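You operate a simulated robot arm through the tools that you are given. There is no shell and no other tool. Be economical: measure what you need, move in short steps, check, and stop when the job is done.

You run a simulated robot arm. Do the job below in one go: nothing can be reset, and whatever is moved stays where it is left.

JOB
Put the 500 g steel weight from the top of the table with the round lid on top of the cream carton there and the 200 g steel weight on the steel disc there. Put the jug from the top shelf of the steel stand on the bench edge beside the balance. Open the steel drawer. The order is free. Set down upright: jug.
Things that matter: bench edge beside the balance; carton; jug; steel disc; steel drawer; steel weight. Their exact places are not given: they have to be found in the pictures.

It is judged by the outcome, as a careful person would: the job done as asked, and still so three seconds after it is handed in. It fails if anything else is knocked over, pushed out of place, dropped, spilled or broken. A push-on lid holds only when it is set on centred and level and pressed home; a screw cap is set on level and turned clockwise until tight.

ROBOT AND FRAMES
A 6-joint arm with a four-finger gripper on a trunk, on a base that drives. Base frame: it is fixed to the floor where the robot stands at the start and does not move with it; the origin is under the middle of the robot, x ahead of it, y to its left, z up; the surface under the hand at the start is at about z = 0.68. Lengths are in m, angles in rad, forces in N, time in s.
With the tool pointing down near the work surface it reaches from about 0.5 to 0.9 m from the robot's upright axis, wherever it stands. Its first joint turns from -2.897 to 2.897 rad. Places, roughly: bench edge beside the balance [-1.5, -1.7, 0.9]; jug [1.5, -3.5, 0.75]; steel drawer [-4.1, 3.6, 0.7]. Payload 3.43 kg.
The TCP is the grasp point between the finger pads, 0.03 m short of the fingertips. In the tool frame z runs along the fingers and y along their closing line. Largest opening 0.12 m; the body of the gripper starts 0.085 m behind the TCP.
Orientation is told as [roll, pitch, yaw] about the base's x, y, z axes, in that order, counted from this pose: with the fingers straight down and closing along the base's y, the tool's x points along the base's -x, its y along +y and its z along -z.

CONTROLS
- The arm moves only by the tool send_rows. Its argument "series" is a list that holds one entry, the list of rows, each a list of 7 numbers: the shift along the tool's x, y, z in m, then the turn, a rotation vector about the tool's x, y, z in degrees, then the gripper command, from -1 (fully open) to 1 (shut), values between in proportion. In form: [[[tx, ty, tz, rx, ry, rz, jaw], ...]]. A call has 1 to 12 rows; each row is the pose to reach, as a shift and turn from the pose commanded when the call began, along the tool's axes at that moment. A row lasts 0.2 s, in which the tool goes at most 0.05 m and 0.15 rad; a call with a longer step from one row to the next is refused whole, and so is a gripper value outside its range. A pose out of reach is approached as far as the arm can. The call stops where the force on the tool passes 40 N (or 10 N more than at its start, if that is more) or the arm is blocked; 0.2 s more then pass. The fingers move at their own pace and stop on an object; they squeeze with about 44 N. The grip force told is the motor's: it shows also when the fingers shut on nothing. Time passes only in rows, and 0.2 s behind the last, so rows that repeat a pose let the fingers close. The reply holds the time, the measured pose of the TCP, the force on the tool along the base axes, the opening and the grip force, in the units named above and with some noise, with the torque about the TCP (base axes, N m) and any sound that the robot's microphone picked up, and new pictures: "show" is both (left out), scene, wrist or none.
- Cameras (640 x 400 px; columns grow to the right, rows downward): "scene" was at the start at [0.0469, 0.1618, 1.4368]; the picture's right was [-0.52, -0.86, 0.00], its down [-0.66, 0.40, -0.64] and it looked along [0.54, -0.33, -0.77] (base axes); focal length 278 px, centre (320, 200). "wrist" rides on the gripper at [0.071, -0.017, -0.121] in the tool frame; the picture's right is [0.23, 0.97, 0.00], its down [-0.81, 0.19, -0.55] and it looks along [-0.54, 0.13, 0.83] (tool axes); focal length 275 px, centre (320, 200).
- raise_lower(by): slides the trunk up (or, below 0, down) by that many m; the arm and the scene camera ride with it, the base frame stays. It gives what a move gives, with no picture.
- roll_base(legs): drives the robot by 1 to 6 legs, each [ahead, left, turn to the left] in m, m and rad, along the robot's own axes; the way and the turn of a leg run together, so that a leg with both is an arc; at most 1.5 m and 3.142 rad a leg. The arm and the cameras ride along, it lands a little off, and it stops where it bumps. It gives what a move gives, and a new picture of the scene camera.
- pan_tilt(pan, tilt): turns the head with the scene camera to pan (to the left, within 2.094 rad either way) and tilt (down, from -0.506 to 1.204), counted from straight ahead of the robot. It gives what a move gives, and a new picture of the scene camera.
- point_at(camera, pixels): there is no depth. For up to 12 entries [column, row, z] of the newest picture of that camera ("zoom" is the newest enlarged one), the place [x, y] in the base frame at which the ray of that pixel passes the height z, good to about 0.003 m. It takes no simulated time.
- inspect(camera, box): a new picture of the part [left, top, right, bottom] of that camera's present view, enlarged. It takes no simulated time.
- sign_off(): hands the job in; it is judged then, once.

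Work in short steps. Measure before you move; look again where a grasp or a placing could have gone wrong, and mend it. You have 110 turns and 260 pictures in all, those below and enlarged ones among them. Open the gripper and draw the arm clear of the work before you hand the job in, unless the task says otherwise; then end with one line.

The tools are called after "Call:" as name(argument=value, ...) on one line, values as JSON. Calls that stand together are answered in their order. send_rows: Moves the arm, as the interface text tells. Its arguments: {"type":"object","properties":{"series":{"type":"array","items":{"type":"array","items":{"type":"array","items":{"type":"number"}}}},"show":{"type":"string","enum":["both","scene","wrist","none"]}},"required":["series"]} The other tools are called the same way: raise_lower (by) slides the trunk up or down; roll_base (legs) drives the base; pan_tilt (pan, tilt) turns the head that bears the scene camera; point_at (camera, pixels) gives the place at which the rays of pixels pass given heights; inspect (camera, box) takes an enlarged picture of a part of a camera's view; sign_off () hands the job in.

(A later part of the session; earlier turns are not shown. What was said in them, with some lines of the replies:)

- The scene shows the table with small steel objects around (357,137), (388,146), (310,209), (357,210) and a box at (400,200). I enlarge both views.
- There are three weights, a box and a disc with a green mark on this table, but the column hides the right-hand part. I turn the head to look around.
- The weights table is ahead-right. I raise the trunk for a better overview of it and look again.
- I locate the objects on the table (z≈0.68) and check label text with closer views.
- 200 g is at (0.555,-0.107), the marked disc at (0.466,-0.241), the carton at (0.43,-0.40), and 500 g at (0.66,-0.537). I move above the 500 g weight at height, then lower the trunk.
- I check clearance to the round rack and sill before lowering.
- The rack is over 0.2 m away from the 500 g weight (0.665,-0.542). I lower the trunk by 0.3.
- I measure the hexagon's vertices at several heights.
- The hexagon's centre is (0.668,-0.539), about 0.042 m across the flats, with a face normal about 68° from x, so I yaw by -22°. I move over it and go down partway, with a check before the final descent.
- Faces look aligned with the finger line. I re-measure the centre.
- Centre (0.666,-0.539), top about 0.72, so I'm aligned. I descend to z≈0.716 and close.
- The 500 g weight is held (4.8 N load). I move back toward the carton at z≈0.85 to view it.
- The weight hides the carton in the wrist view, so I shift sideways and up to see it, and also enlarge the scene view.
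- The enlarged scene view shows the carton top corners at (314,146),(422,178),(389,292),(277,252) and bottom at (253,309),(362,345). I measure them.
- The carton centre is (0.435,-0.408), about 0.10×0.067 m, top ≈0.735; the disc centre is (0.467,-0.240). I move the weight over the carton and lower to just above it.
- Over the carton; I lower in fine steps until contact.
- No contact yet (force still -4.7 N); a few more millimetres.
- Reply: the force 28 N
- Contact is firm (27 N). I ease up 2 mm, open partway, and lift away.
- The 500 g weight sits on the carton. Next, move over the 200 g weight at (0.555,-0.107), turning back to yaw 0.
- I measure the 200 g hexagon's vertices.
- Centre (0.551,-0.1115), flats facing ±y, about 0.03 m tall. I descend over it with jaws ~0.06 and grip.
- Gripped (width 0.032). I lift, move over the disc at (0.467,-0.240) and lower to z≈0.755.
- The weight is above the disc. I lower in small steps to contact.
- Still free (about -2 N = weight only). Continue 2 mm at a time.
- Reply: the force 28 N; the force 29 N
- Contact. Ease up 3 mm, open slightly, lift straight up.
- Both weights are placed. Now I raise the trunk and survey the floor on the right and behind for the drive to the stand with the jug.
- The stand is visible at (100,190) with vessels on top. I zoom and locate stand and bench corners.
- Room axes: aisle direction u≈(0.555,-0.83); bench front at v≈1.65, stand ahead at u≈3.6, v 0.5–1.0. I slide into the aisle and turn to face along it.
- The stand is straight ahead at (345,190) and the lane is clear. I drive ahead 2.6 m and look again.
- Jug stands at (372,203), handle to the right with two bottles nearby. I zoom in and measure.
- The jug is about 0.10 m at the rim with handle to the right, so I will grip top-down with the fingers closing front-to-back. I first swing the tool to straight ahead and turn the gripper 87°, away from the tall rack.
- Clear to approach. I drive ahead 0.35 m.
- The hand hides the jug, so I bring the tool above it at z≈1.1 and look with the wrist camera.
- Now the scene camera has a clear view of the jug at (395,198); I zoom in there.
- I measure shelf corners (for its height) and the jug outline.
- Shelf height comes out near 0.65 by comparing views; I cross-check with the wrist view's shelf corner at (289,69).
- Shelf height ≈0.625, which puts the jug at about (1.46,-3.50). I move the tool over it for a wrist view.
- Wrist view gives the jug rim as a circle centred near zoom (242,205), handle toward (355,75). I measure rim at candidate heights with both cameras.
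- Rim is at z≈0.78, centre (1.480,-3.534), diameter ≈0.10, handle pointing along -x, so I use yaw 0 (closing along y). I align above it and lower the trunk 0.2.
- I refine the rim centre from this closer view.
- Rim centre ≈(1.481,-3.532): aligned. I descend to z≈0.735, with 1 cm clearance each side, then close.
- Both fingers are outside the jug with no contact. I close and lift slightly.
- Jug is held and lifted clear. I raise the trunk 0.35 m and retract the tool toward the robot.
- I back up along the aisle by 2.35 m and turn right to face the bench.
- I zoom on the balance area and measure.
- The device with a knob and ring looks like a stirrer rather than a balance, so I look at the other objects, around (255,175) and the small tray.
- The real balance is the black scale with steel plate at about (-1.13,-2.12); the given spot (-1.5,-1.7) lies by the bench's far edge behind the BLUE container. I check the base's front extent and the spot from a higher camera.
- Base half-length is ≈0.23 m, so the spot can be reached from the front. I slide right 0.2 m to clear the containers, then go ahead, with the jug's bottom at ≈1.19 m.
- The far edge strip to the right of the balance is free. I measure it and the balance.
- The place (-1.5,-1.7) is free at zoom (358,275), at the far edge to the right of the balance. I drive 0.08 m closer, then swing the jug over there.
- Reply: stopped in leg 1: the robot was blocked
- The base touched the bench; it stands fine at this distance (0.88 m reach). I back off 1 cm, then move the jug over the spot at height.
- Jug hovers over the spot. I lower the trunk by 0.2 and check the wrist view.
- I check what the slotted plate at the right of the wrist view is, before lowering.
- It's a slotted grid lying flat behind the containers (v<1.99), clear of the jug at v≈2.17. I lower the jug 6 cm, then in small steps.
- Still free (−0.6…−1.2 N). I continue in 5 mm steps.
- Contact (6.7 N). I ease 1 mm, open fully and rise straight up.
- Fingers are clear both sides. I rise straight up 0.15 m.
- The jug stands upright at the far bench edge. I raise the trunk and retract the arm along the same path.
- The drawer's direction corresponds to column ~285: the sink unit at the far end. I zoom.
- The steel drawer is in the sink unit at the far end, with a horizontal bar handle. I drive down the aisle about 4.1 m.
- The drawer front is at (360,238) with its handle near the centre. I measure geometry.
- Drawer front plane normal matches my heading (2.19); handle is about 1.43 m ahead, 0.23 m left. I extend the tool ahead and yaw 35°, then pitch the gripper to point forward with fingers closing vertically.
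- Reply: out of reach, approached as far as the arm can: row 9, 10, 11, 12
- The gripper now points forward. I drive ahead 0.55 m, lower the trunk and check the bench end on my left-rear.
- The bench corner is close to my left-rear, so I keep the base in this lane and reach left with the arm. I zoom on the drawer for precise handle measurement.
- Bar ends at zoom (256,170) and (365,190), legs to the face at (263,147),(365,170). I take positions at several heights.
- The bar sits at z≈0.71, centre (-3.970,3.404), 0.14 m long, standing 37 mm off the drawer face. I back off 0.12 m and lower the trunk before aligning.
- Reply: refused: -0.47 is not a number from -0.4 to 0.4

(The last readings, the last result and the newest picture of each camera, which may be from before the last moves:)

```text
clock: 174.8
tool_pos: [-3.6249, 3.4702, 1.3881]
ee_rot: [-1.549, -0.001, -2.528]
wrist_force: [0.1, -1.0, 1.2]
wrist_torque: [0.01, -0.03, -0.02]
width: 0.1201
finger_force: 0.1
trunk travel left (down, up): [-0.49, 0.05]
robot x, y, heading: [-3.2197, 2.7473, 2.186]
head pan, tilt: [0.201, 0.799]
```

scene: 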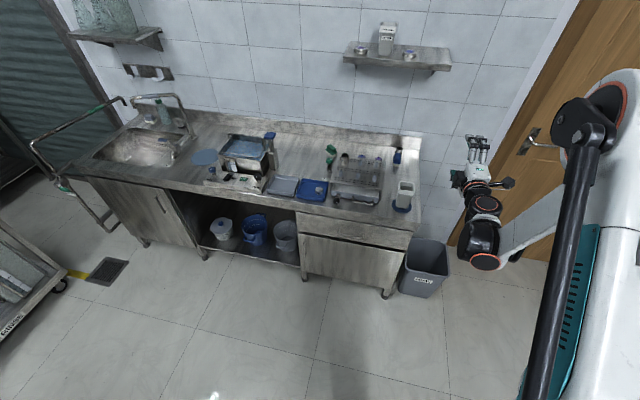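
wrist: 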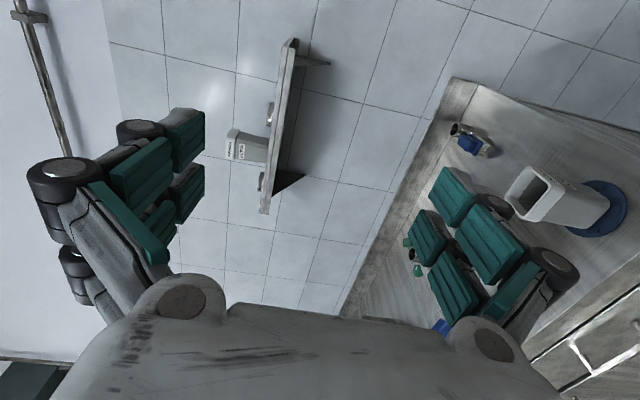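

The trunk step is limited to 0.4; I lower in two moves.

Call:
raise_lower(by=-0.4)

Call:
raise_lower(by=-0.07)

Call:
send_rows(series=[[[-0.03, 0.03, 0, 0.5, 0, 0, -1], [-0.06, 0.06, 0, 1, 0, 0, -1], [-0.09, 0.09, 0, 1, 0, 0, -1]]], show="both")

```text
clock: 178.6
tool_pos: [-3.6251, 3.4706, 0.9869]
ee_rot: [-1.548, 0.0, -2.528]
wrist_force: [0.3, -0.3, -0.6]
wrist_torque: [-0.02, 0.0, 0.0]
width: 0.1199
finger_force: 0.0
trunk travel left (down, up): [-0.09, 0.45]
robot x, y, heading: [-3.2242, 2.7487, 2.179]
head pan, tilt: [0.201, 0.799]
```

```text
clock: 179.7
tool_pos: [-3.6261, 3.4707, 0.9175]
ee_rot: [-1.546, 0.0, -2.529]
wrist_force: [-0.2, -0.3, 0.2]
wrist_torque: [-0.02, 0.0, 0.06]
width: 0.1201
finger_force: 0.1
trunk travel left (down, up): [-0.02, 0.52]
robot x, y, heading: [-3.22, 2.7481, 2.186]
head pan, tilt: [0.201, 0.799]
```

```text
clock: 180.5
tool_pos: [-3.695, 3.434, 0.8434]
ee_rot: [-1.56, -0.004, -2.53]
wrist_force: [0.1, 0.5, -1.2]
wrist_torque: [-0.06, -0.04, 0.0]
width: 0.1196
finger_force: 0.0
out of reach, approached as far as the arm can: row 2, 3
trunk travel left (down, up): [-0.02, 0.52]
robot x, y, heading: [-3.222, 2.7471, 2.176]
head pan, tilt: [0.201, 0.799]
```

scene: 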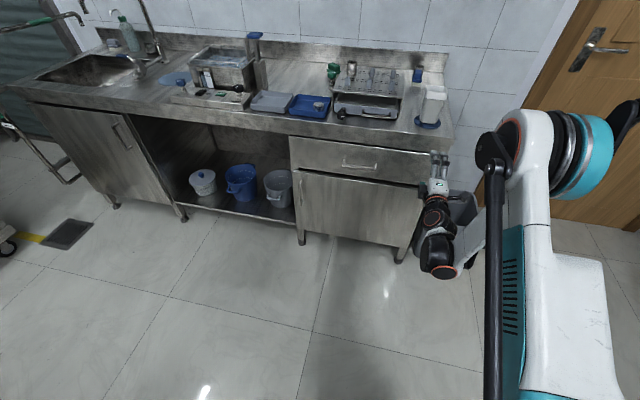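
wrist: 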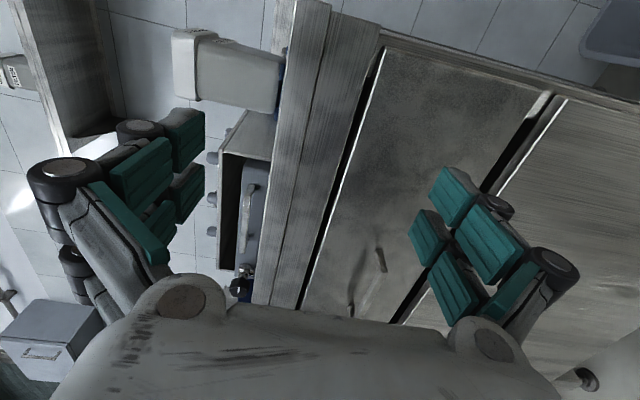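

The arm is near its inner limit here; I back the base 0.2 m and extend the arm instead, then move down and left.

Call:
roll_base(legs=[[-0.2, 0, 0]])

Call:
send_rows(series=[[[0, 0, 0.04, 0, 0, 0, -1], [0, 0, 0.08, 0, 0, 0, -1], [0, 0, 0.12, 0, 0, 0, -1], [-0.02, 0.02, 0.15, 0, 0, 0, -1], [-0.05, 0.05, 0.16, 0, 0, 0, -1], [-0.08, 0.08, 0.16, 0, 0, 0, -1], [-0.11, 0.1, 0.16, 0, 0, 0, -1], [-0.14, 0.12, 0.16, 0, 0, 0, -1], [-0.14, 0.12, 0.16, 0, 0, 0, -1]]], show="both")

```text
clock: 182.1
tool_pos: [-3.5801, 3.2727, 0.8426]
ee_rot: [-1.56, -0.001, -2.533]
wrist_force: [0.2, 0.0, -0.5]
wrist_torque: [0.03, 0.0, 0.0]
width: 0.1197
finger_force: 0.1
trunk travel left (down, up): [-0.02, 0.52]
robot x, y, heading: [-3.1036, 2.5855, 2.18]
head pan, tilt: [0.201, 0.799]
```

scene: 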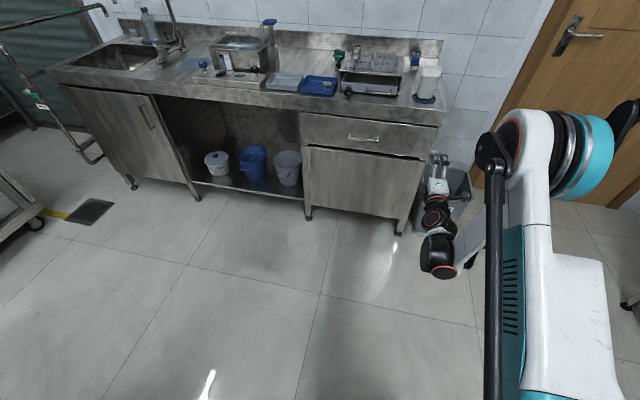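

```text
clock: 184.1
tool_pos: [-3.7735, 3.3109, 0.7497]
ee_rot: [-1.558, 0.0, -2.533]
wrist_force: [0.4, 0.6, 0.8]
wrist_torque: [-0.02, 0.0, 0.0]
width: 0.1199
finger_force: 0.2
out of reach, approached as far as the arm can: row 4, 7, 8, 9
trunk travel left (down, up): [-0.02, 0.52]
robot x, y, heading: [-3.1088, 2.5857, 2.18]
head pan, tilt: [0.201, 0.799]
```

scene: 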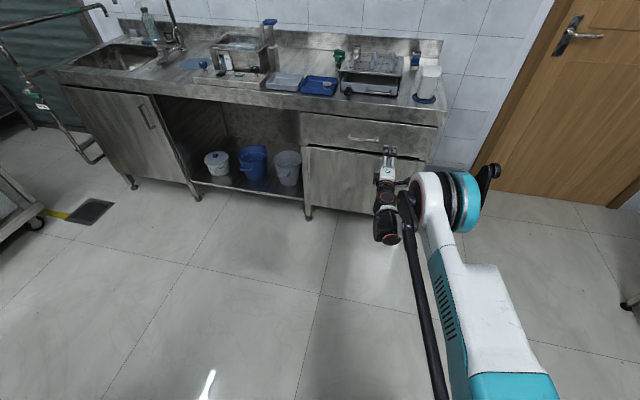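
wrist: 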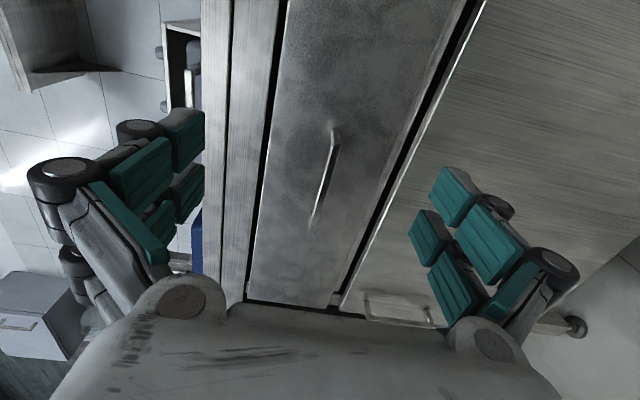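

Within about 4 cm of the needed height, the horizontal hand hits the arm's limit; I tilt the hand down 25° to raise the wrist and continue.

Call:
send_rows(series=[[[0, 0, 0, -7, 0, 0, -1], [0, 0, 0, -14, 0, 0, -1], [0, 0, 0, -20, 0, 0, -1], [0, 0.0, 0, -25, 0, 0, -0.5], [0, 0.03, 0, -25, 0, 0, -0.3], [0, 0.03, 0, -25, 0, 0, -0.3]]], show="both")

Call:
inspect(camera="scene", box=[300, 90, 460, 210])

```text
clock: 185.5
tool_pos: [-3.7735, 3.309, 0.7191]
ee_rot: [-1.124, -0.001, -2.533]
wrist_force: [0.8, -1.0, 0.6]
wrist_torque: [0.01, -0.01, -0.05]
width: 0.0779
finger_force: 0.1
trunk travel left (down, up): [-0.02, 0.52]
robot x, y, heading: [-3.1067, 2.5874, 2.182]
head pan, tilt: [0.201, 0.799]
```

scene: 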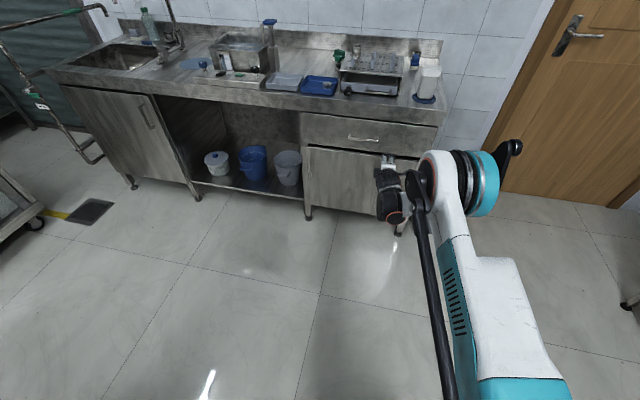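
wrist: 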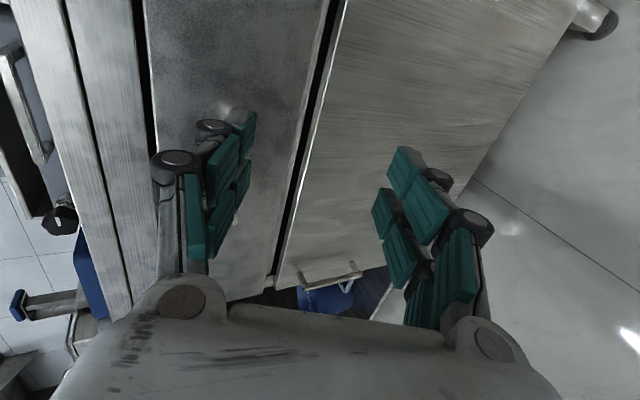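

```text
3.33 times, centred on (380, 150) of scene
```

zoom: 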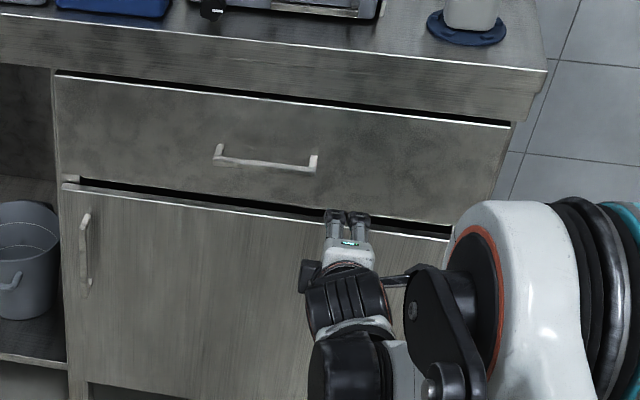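

Now a lower vantage view: bar ends at (214,160),(313,170). I measure again for triangulating height.

Call:
point_at(camera="zoom", pixels=[[214, 160, 0.7], [313, 170, 0.7], [214, 160, 0.73], [313, 170, 0.73], [220, 146, 0.73], [316, 155, 0.73], [55, 76, 0.8], [510, 126, 0.8], [65, 180, 0.65], [450, 232, 0.65]])

```text
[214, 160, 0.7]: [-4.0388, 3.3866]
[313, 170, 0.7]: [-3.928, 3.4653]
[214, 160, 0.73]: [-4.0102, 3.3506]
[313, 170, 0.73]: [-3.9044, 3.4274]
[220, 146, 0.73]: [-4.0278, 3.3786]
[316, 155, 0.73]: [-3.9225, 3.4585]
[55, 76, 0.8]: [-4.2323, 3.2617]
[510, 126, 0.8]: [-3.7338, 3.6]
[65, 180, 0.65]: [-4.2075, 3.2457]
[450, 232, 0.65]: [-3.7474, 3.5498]
```

Bar height z≈0.721, centre (-3.966,3.401). I move left to its centre and stop 6 cm short, with the jaws at about 0.055 m.

Call:
send_rows(series=[[[-0.035, -0.005, 0.01, 0, 0, 0, -0.1], [-0.07, -0.015, 0.03, 0, 0, 0, 0.05], [-0.103, -0.035, 0.06, 0, 0, 0, 0.05], [-0.103, -0.0556, 0.0976, 0, 0, 0, 0.05], [-0.103, -0.0556, 0.0976, 0, 0, 0, 0.05]]], show="both")

Call:
inspect(camera="scene", box=[300, 90, 460, 210])

Call:
inspect(camera="wrist", box=[160, 60, 480, 300])

```text
clock: 186.7
tool_pos: [-3.8902, 3.318, 0.7575]
ee_rot: [-1.124, 0.001, -2.532]
wrist_force: [1.0, 0.6, -0.6]
wrist_torque: [0.0, -0.03, 0.01]
width: 0.0572
finger_force: 0.1
out of reach, approached as far as the arm can: row 3, 4, 5
trunk travel left (down, up): [-0.02, 0.52]
robot x, y, heading: [-3.1081, 2.5823, 2.181]
head pan, tilt: [0.201, 0.799]
```

scene: 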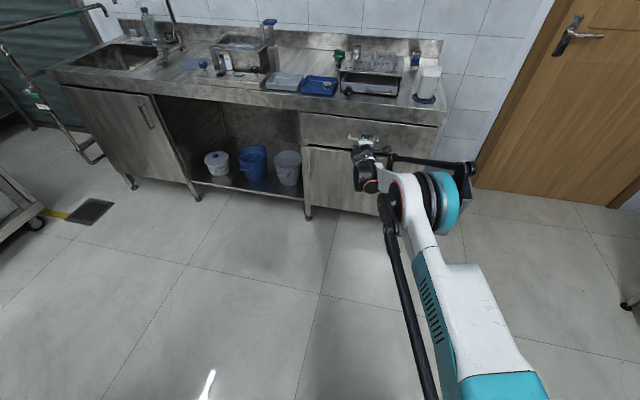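
wrist: 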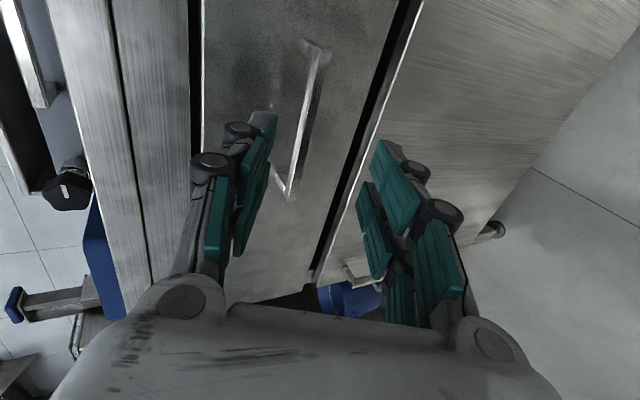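

```text
3.33 times, centred on (380, 150) of scene
```

zoom: 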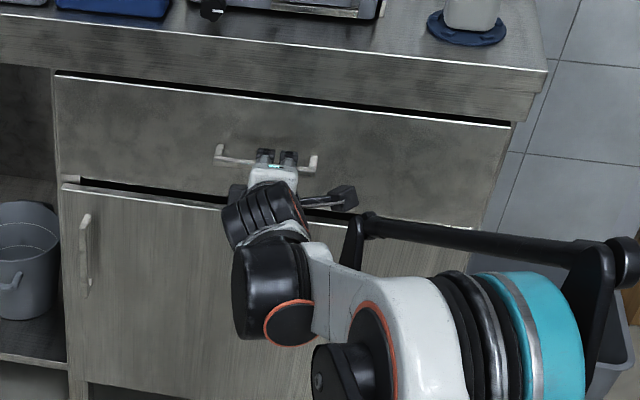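

```text
1.67 times, centred on (320, 180) of wrist
```

zoom: 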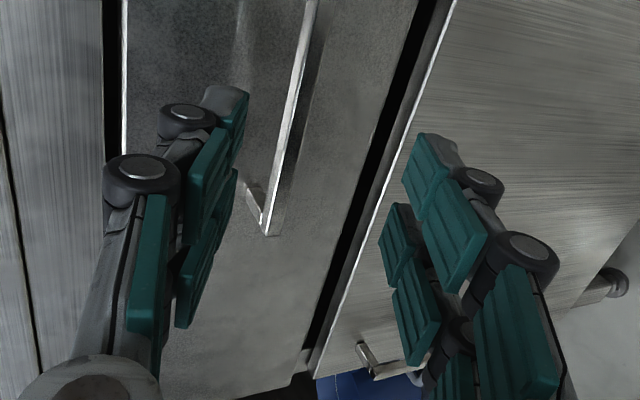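

The reach limit here is outward (1.05 m). I pull the tool back 0.12 m at the right height, drive ahead 0.15 m, and check.

Call:
send_rows(series=[[[-0.005, 0.025, -0.03, 0, 0, 0, 0.05], [-0.01, 0.05, -0.06, 0, 0, 0, 0.05], [-0.0135, 0.079, -0.095, 0, 0, 0, 0.05], [-0.0135, 0.079, -0.095, 0, 0, 0, 0.05]]], show="none")

Call:
roll_base(legs=[[0.15, 0, 0]])

Call:
inspect(camera="scene", box=[280, 110, 440, 230])

```text
clock: 187.7
tool_pos: [-3.8338, 3.2138, 0.726]
ee_rot: [-1.125, -0.001, -2.532]
wrist_force: [0.5, -0.4, -0.4]
wrist_torque: [-0.03, 0.01, 0.01]
width: 0.057
finger_force: 0.1
trunk travel left (down, up): [-0.02, 0.52]
robot x, y, heading: [-3.1087, 2.5878, 2.175]
head pan, tilt: [0.201, 0.799]
```

```text
clock: 189.1
tool_pos: [-3.919, 3.334, 0.7252]
ee_rot: [-1.124, 0.002, -2.53]
wrist_force: [0.0, -0.7, 0.8]
wrist_torque: [0.01, 0.0, 0.02]
width: 0.0568
finger_force: 0.1
trunk travel left (down, up): [-0.02, 0.52]
robot x, y, heading: [-3.1925, 2.7041, 2.185]
head pan, tilt: [0.201, 0.799]
```

scene: 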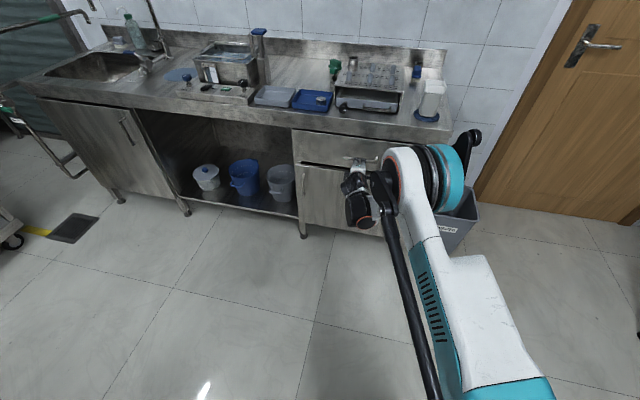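

```text
3.33 times, centred on (360, 170) of scene
```

zoom: 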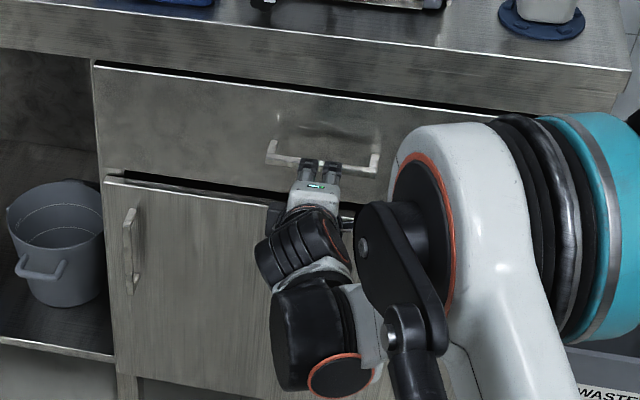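

Aligned laterally, 6.7 cm short. I advance 4 cm and look.

Call:
send_rows(series=[[[0, -0.0086, 0.018, 0, 0, 0, 0.05], [0, -0.0173, 0.036, 0, 0, 0, 0.05], [0, -0.0173, 0.036, 0, 0, 0, 0.05]]], show="both")

Call:
inspect(camera="scene", box=[300, 120, 420, 210])

Call:
inspect(camera="wrist", box=[160, 60, 480, 300])

```text
clock: 189.9
tool_pos: [-3.943, 3.3666, 0.7254]
ee_rot: [-1.125, 0.001, -2.53]
wrist_force: [0.2, -0.1, -0.2]
wrist_torque: [-0.02, -0.02, 0.0]
width: 0.0568
finger_force: 0.1
trunk travel left (down, up): [-0.02, 0.52]
robot x, y, heading: [-3.1965, 2.7074, 2.179]
head pan, tilt: [0.201, 0.799]
```

scene: 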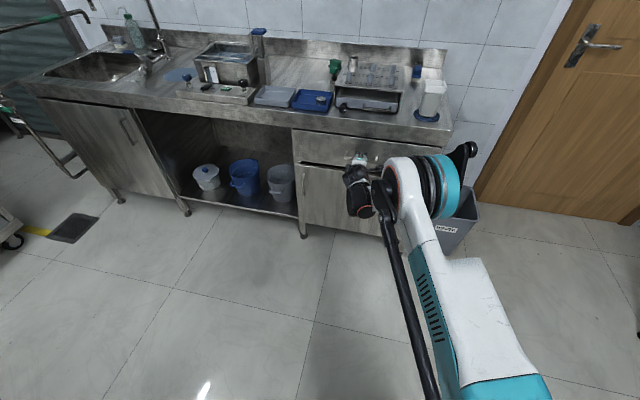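
wrist: 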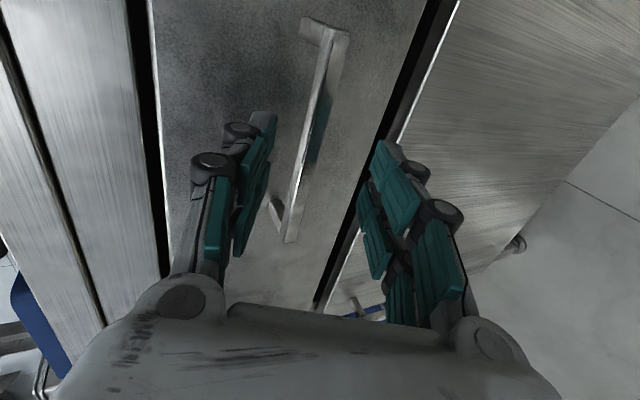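

```text
4.44 times, centred on (360, 165) of scene
```

zoom: 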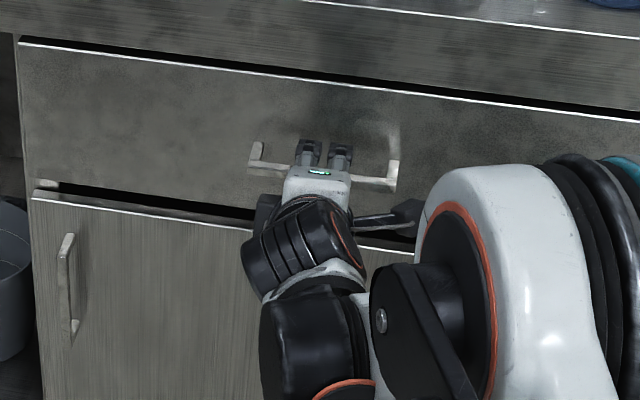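

```text
1.67 times, centred on (320, 180) of wrist
```

zoom: 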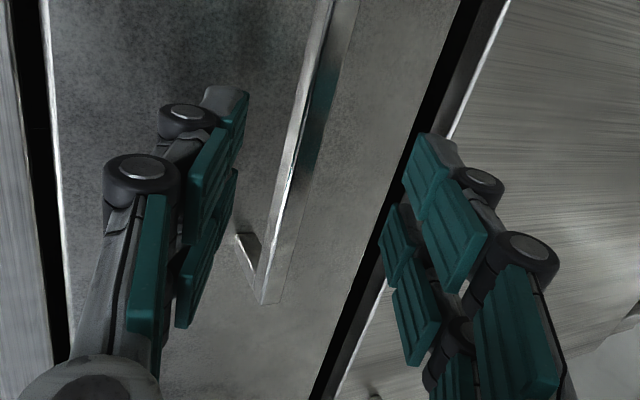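

The bar lies between the upper and lower finger. I advance the last 2.7 cm and close.

Call:
send_rows(series=[[[0, -0.006, 0.012, 0, 0, 0, 0.05], [0, -0.0117, 0.0244, 0, 0, 0, 0.05], [0, -0.0117, 0.0244, 0, 0, 0, 0.05]]], show="none")

Call:
send_rows(series=[[[0, 0, 0, 0, 0, 0, 0.5], [0, 0, 0, 0, 0, 0, 1], [0, 0, 0, 0, 0, 0, 1]]], show="wrist")

```text
clock: 190.7
tool_pos: [-3.9586, 3.3893, 0.7251]
ee_rot: [-1.123, -0.001, -2.53]
wrist_force: [-1.0, 0.2, 0.2]
wrist_torque: [0.0, 0.0, -0.05]
width: 0.0571
finger_force: 0.0
trunk travel left (down, up): [-0.02, 0.52]
robot x, y, heading: [-3.1921, 2.7077, 2.182]
head pan, tilt: [0.201, 0.799]
```

```text
clock: 191.5
tool_pos: [-3.958, 3.3872, 0.7223]
ee_rot: [-1.122, -0.003, -2.532]
wrist_force: [18.2, -19.9, -24.8]
wrist_torque: [-0.98, 1.01, -0.89]
width: 0.0139
finger_force: 44.9
trunk travel left (down, up): [-0.02, 0.52]
robot x, y, heading: [-3.1919, 2.7075, 2.182]
head pan, tilt: [0.201, 0.799]
```

wrist: 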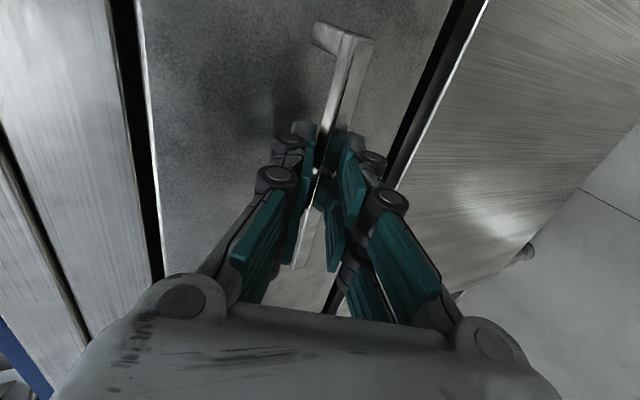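

The bar is gripped (14 mm). I pull straight back with the arm, easing down 3 mm to relieve the vertical load.

Call:
send_rows(series=[[[0, 0.007, -0.008, 0, 0, 0, 1], [0, 0.0155, -0.0257, 0, 0, 0, 1], [0, 0.024, -0.044, 0, 0, 0, 1], [0, 0.033, -0.062, 0, 0, 0, 1], [0, 0.033, -0.062, 0, 0, 0, 1]]], show="scene")

```text
clock: 192.7
tool_pos: [-3.9191, 3.3291, 0.7227]
ee_rot: [-1.125, 0.002, -2.53]
wrist_force: [-10.7, -7.3, -8.3]
wrist_torque: [-0.78, 1.38, -0.5]
width: 0.0136
finger_force: 44.9
trunk travel left (down, up): [-0.02, 0.52]
robot x, y, heading: [-3.1953, 2.713, 2.182]
head pan, tilt: [0.201, 0.799]
```

scene: 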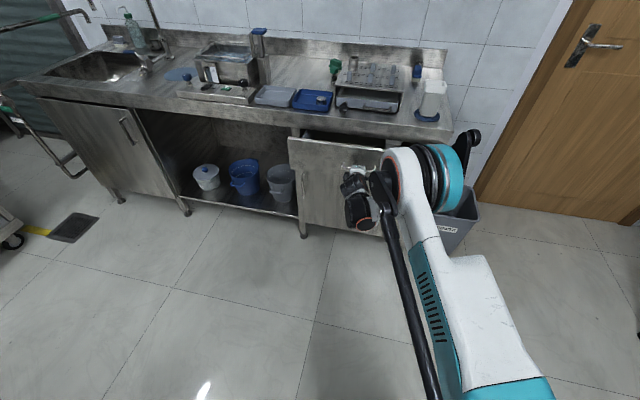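

The drawer is sliding out (7 cm). I keep pulling, easing slightly left to reduce the side load.

Call:
send_rows(series=[[[-0.003, 0.0086, -0.018, 0, 0, 0, 1], [-0.004, 0.0173, -0.036, 0, 0, 0, 1], [-0.005, 0.026, -0.054, 0, 0, 0, 1], [-0.006, 0.0346, -0.072, 0, 0, 0, 1], [-0.007, 0.043, -0.09, 0, 0, 0, 1], [-0.007, 0.043, -0.09, 0, 0, 0, 1]]], show="scene")

```text
clock: 194.1
tool_pos: [-3.8675, 3.2496, 0.7222]
ee_rot: [-1.122, 0.0, -2.535]
wrist_force: [5.3, 1.7, -10.6]
wrist_torque: [-0.65, 1.16, -0.82]
width: 0.014
finger_force: 45.1
trunk travel left (down, up): [-0.02, 0.52]
robot x, y, heading: [-3.1947, 2.7093, 2.184]
head pan, tilt: [0.201, 0.799]
```

scene: 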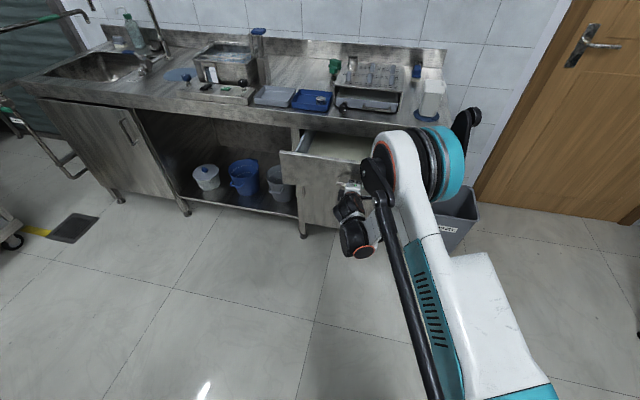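

Out by ~17 cm. I pull another 8 cm with the arm.

Call:
send_rows(series=[[[0, 0.0086, -0.018, 0, 0, 0, 1], [0, 0.0173, -0.036, 0, 0, 0, 1], [0, 0.026, -0.054, 0, 0, 0, 1], [0, 0.0346, -0.072, 0, 0, 0, 1], [0, 0.0346, -0.072, 0, 0, 0, 1]]], show="scene")

```text
clock: 195.1
tool_pos: [-3.827, 3.1902, 0.7226]
ee_rot: [-1.113, -0.001, -2.541]
wrist_force: [1.3, -0.1, -20.6]
wrist_torque: [-0.6, 0.79, -1.22]
width: 0.0139
finger_force: 45.1
out of reach, approached as far as the arm can: row 4
trunk travel left (down, up): [-0.02, 0.52]
robot x, y, heading: [-3.1908, 2.7052, 2.185]
head pan, tilt: [0.201, 0.799]
stopped in row 4: the force on the tool passed its limit at 48 N (the readings are from after the stop); the commanded pose is now the measured one
```

scene: 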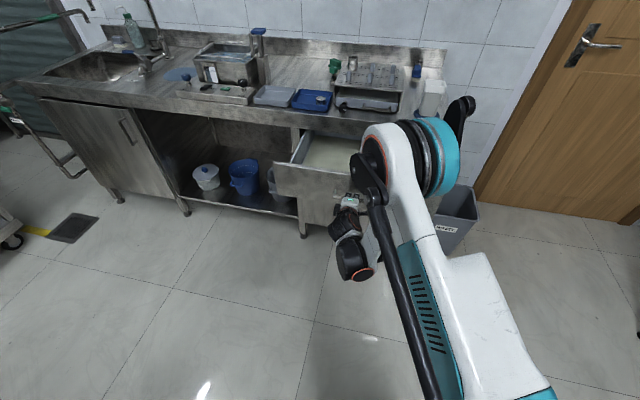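

Arm limit reached with the drawer out ~0.235 m. I pull a bit more by driving the base back 0.1 m.

Call:
roll_base(legs=[[-0.1, 0, 0]])

Call:
inspect(camera="scene", box=[240, 90, 460, 250])

```text
clock: 196.4
tool_pos: [-3.7714, 3.1053, 0.7229]
ee_rot: [-1.112, -0.002, -2.537]
wrist_force: [-0.3, -1.7, -9.9]
wrist_torque: [-0.54, 0.99, -0.67]
width: 0.0136
finger_force: 44.7
trunk travel left (down, up): [-0.02, 0.52]
robot x, y, heading: [-3.1287, 2.6222, 2.187]
head pan, tilt: [0.201, 0.799]
stopped in leg 1: the force on the tool passed its limit at 41 N (the readings are from after the stop); the commanded pose is now the measured one
```

scene: 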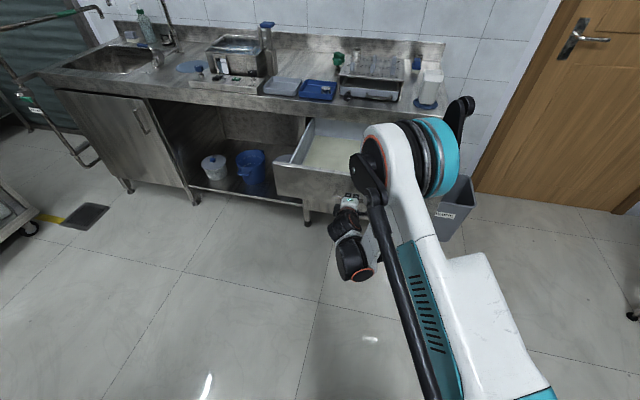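

```text
2.50 times, centred on (350, 170) of scene
```

zoom: 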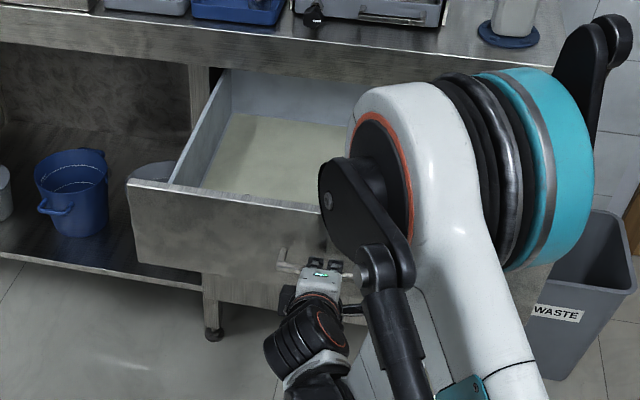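

The drawer is open by about 0.33 m. I open the jaws to 6 cm and let go, then back away.

Call:
send_rows(series=[[[0, 0, 0, 0, 0, 0, 0.5], [0, 0, 0, 0, 0, 0, 0], [0, 0, 0, 0, 0, 0, 0]]], show="wrist")

```text
clock: 197.2
tool_pos: [-3.7712, 3.1058, 0.7243]
ee_rot: [-1.113, -0.002, -2.54]
wrist_force: [-0.2, 0.2, -1.1]
wrist_torque: [0.02, 0.03, -0.01]
width: 0.0599
finger_force: 0.1
trunk travel left (down, up): [-0.02, 0.52]
robot x, y, heading: [-3.1386, 2.621, 2.183]
head pan, tilt: [0.201, 0.799]
```

wrist: 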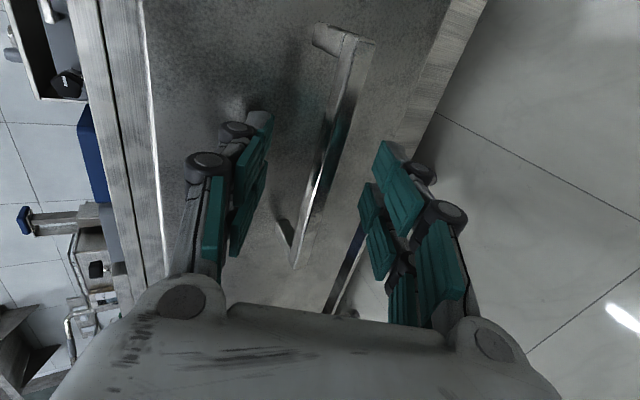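

Released with no load. I back the base away 0.25 m along the lane I came by.

Call:
roll_base(legs=[[-0.05, 0, 0], [-0.2, 0, 0]])

Call:
inspect(camera="scene", box=[220, 70, 480, 240])

```text
clock: 199.3
tool_pos: [-3.625, 2.8989, 0.7237]
ee_rot: [-1.113, -0.001, -2.539]
wrist_force: [-0.3, -0.6, -0.6]
wrist_torque: [0.04, 0.03, 0.01]
width: 0.0601
finger_force: 0.0
trunk travel left (down, up): [-0.02, 0.52]
robot x, y, heading: [-2.9903, 2.4175, 2.181]
head pan, tilt: [0.201, 0.799]
```

scene: 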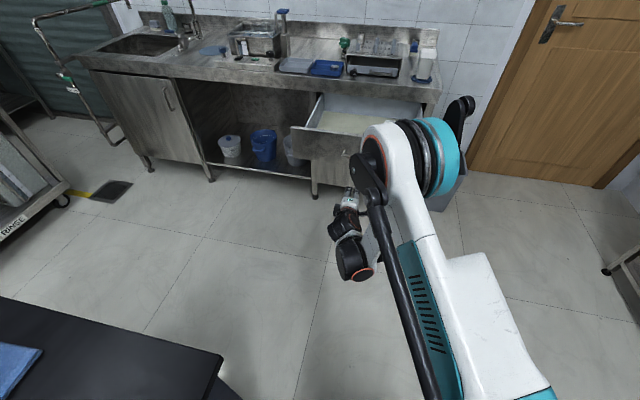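

```text
2.35 times, centred on (350, 155) of scene
```

zoom: 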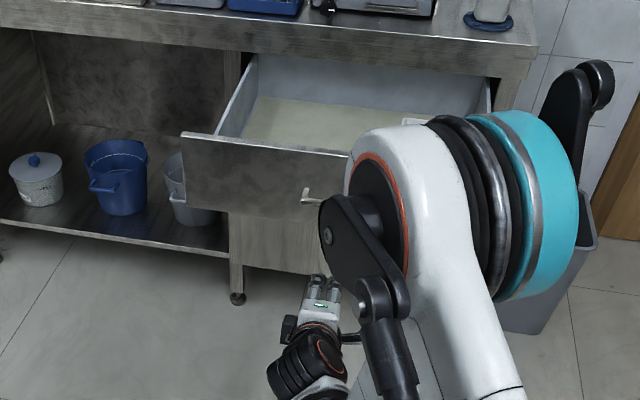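

The drawer stands open and the arm is clear of it; jug and both weights were checked upright/stable after placing. I open the gripper fully as a last step.

Call:
send_rows(series=[[[0, 0, 0, 0, 0, 0, -0.5], [0, 0, 0, 0, 0, 0, -1], [0, 0, 0, 0, 0, 0, -1]]], show="none")

Call:
pan_tilt(pan=0.5, tilt=0.6)

```text
clock: 200.1
tool_pos: [-3.6238, 2.8999, 0.7244]
ee_rot: [-1.113, -0.002, -2.538]
wrist_force: [0.5, -0.3, -0.4]
wrist_torque: [-0.02, -0.01, 0.0]
width: 0.1201
finger_force: 0.1
trunk travel left (down, up): [-0.02, 0.52]
robot x, y, heading: [-2.9897, 2.4208, 2.182]
head pan, tilt: [0.201, 0.799]
```

```text
clock: 200.9
tool_pos: [-3.6242, 2.9, 0.724]
ee_rot: [-1.113, -0.003, -2.539]
wrist_force: [-0.3, -0.1, 0.0]
wrist_torque: [-0.01, 0.02, 0.0]
width: 0.12
finger_force: 0.1
trunk travel left (down, up): [-0.02, 0.52]
robot x, y, heading: [-2.9919, 2.4126, 2.18]
head pan, tilt: [0.499, 0.6]
```

scene: 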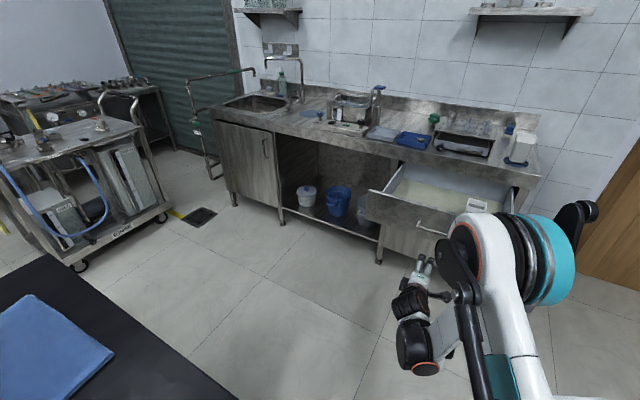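

The drawer stays open, the gripper is open and clear, and nothing else has been disturbed. I hand the job in.

Call:
sign_off()

```text
The job is handed in.
```

I did all four parts and handed the job in: the 500 g weight is on the carton, the 200 g weight is on the disc, the jug stands upright at the bench's far edge to the right of the balance, and the steel drawer is open about 0.33 m. I took the green-marked disc to be the steel disc because it was the only disc I saw on that table, and the base bumped the bench once on the way, with nothing seen to shift.
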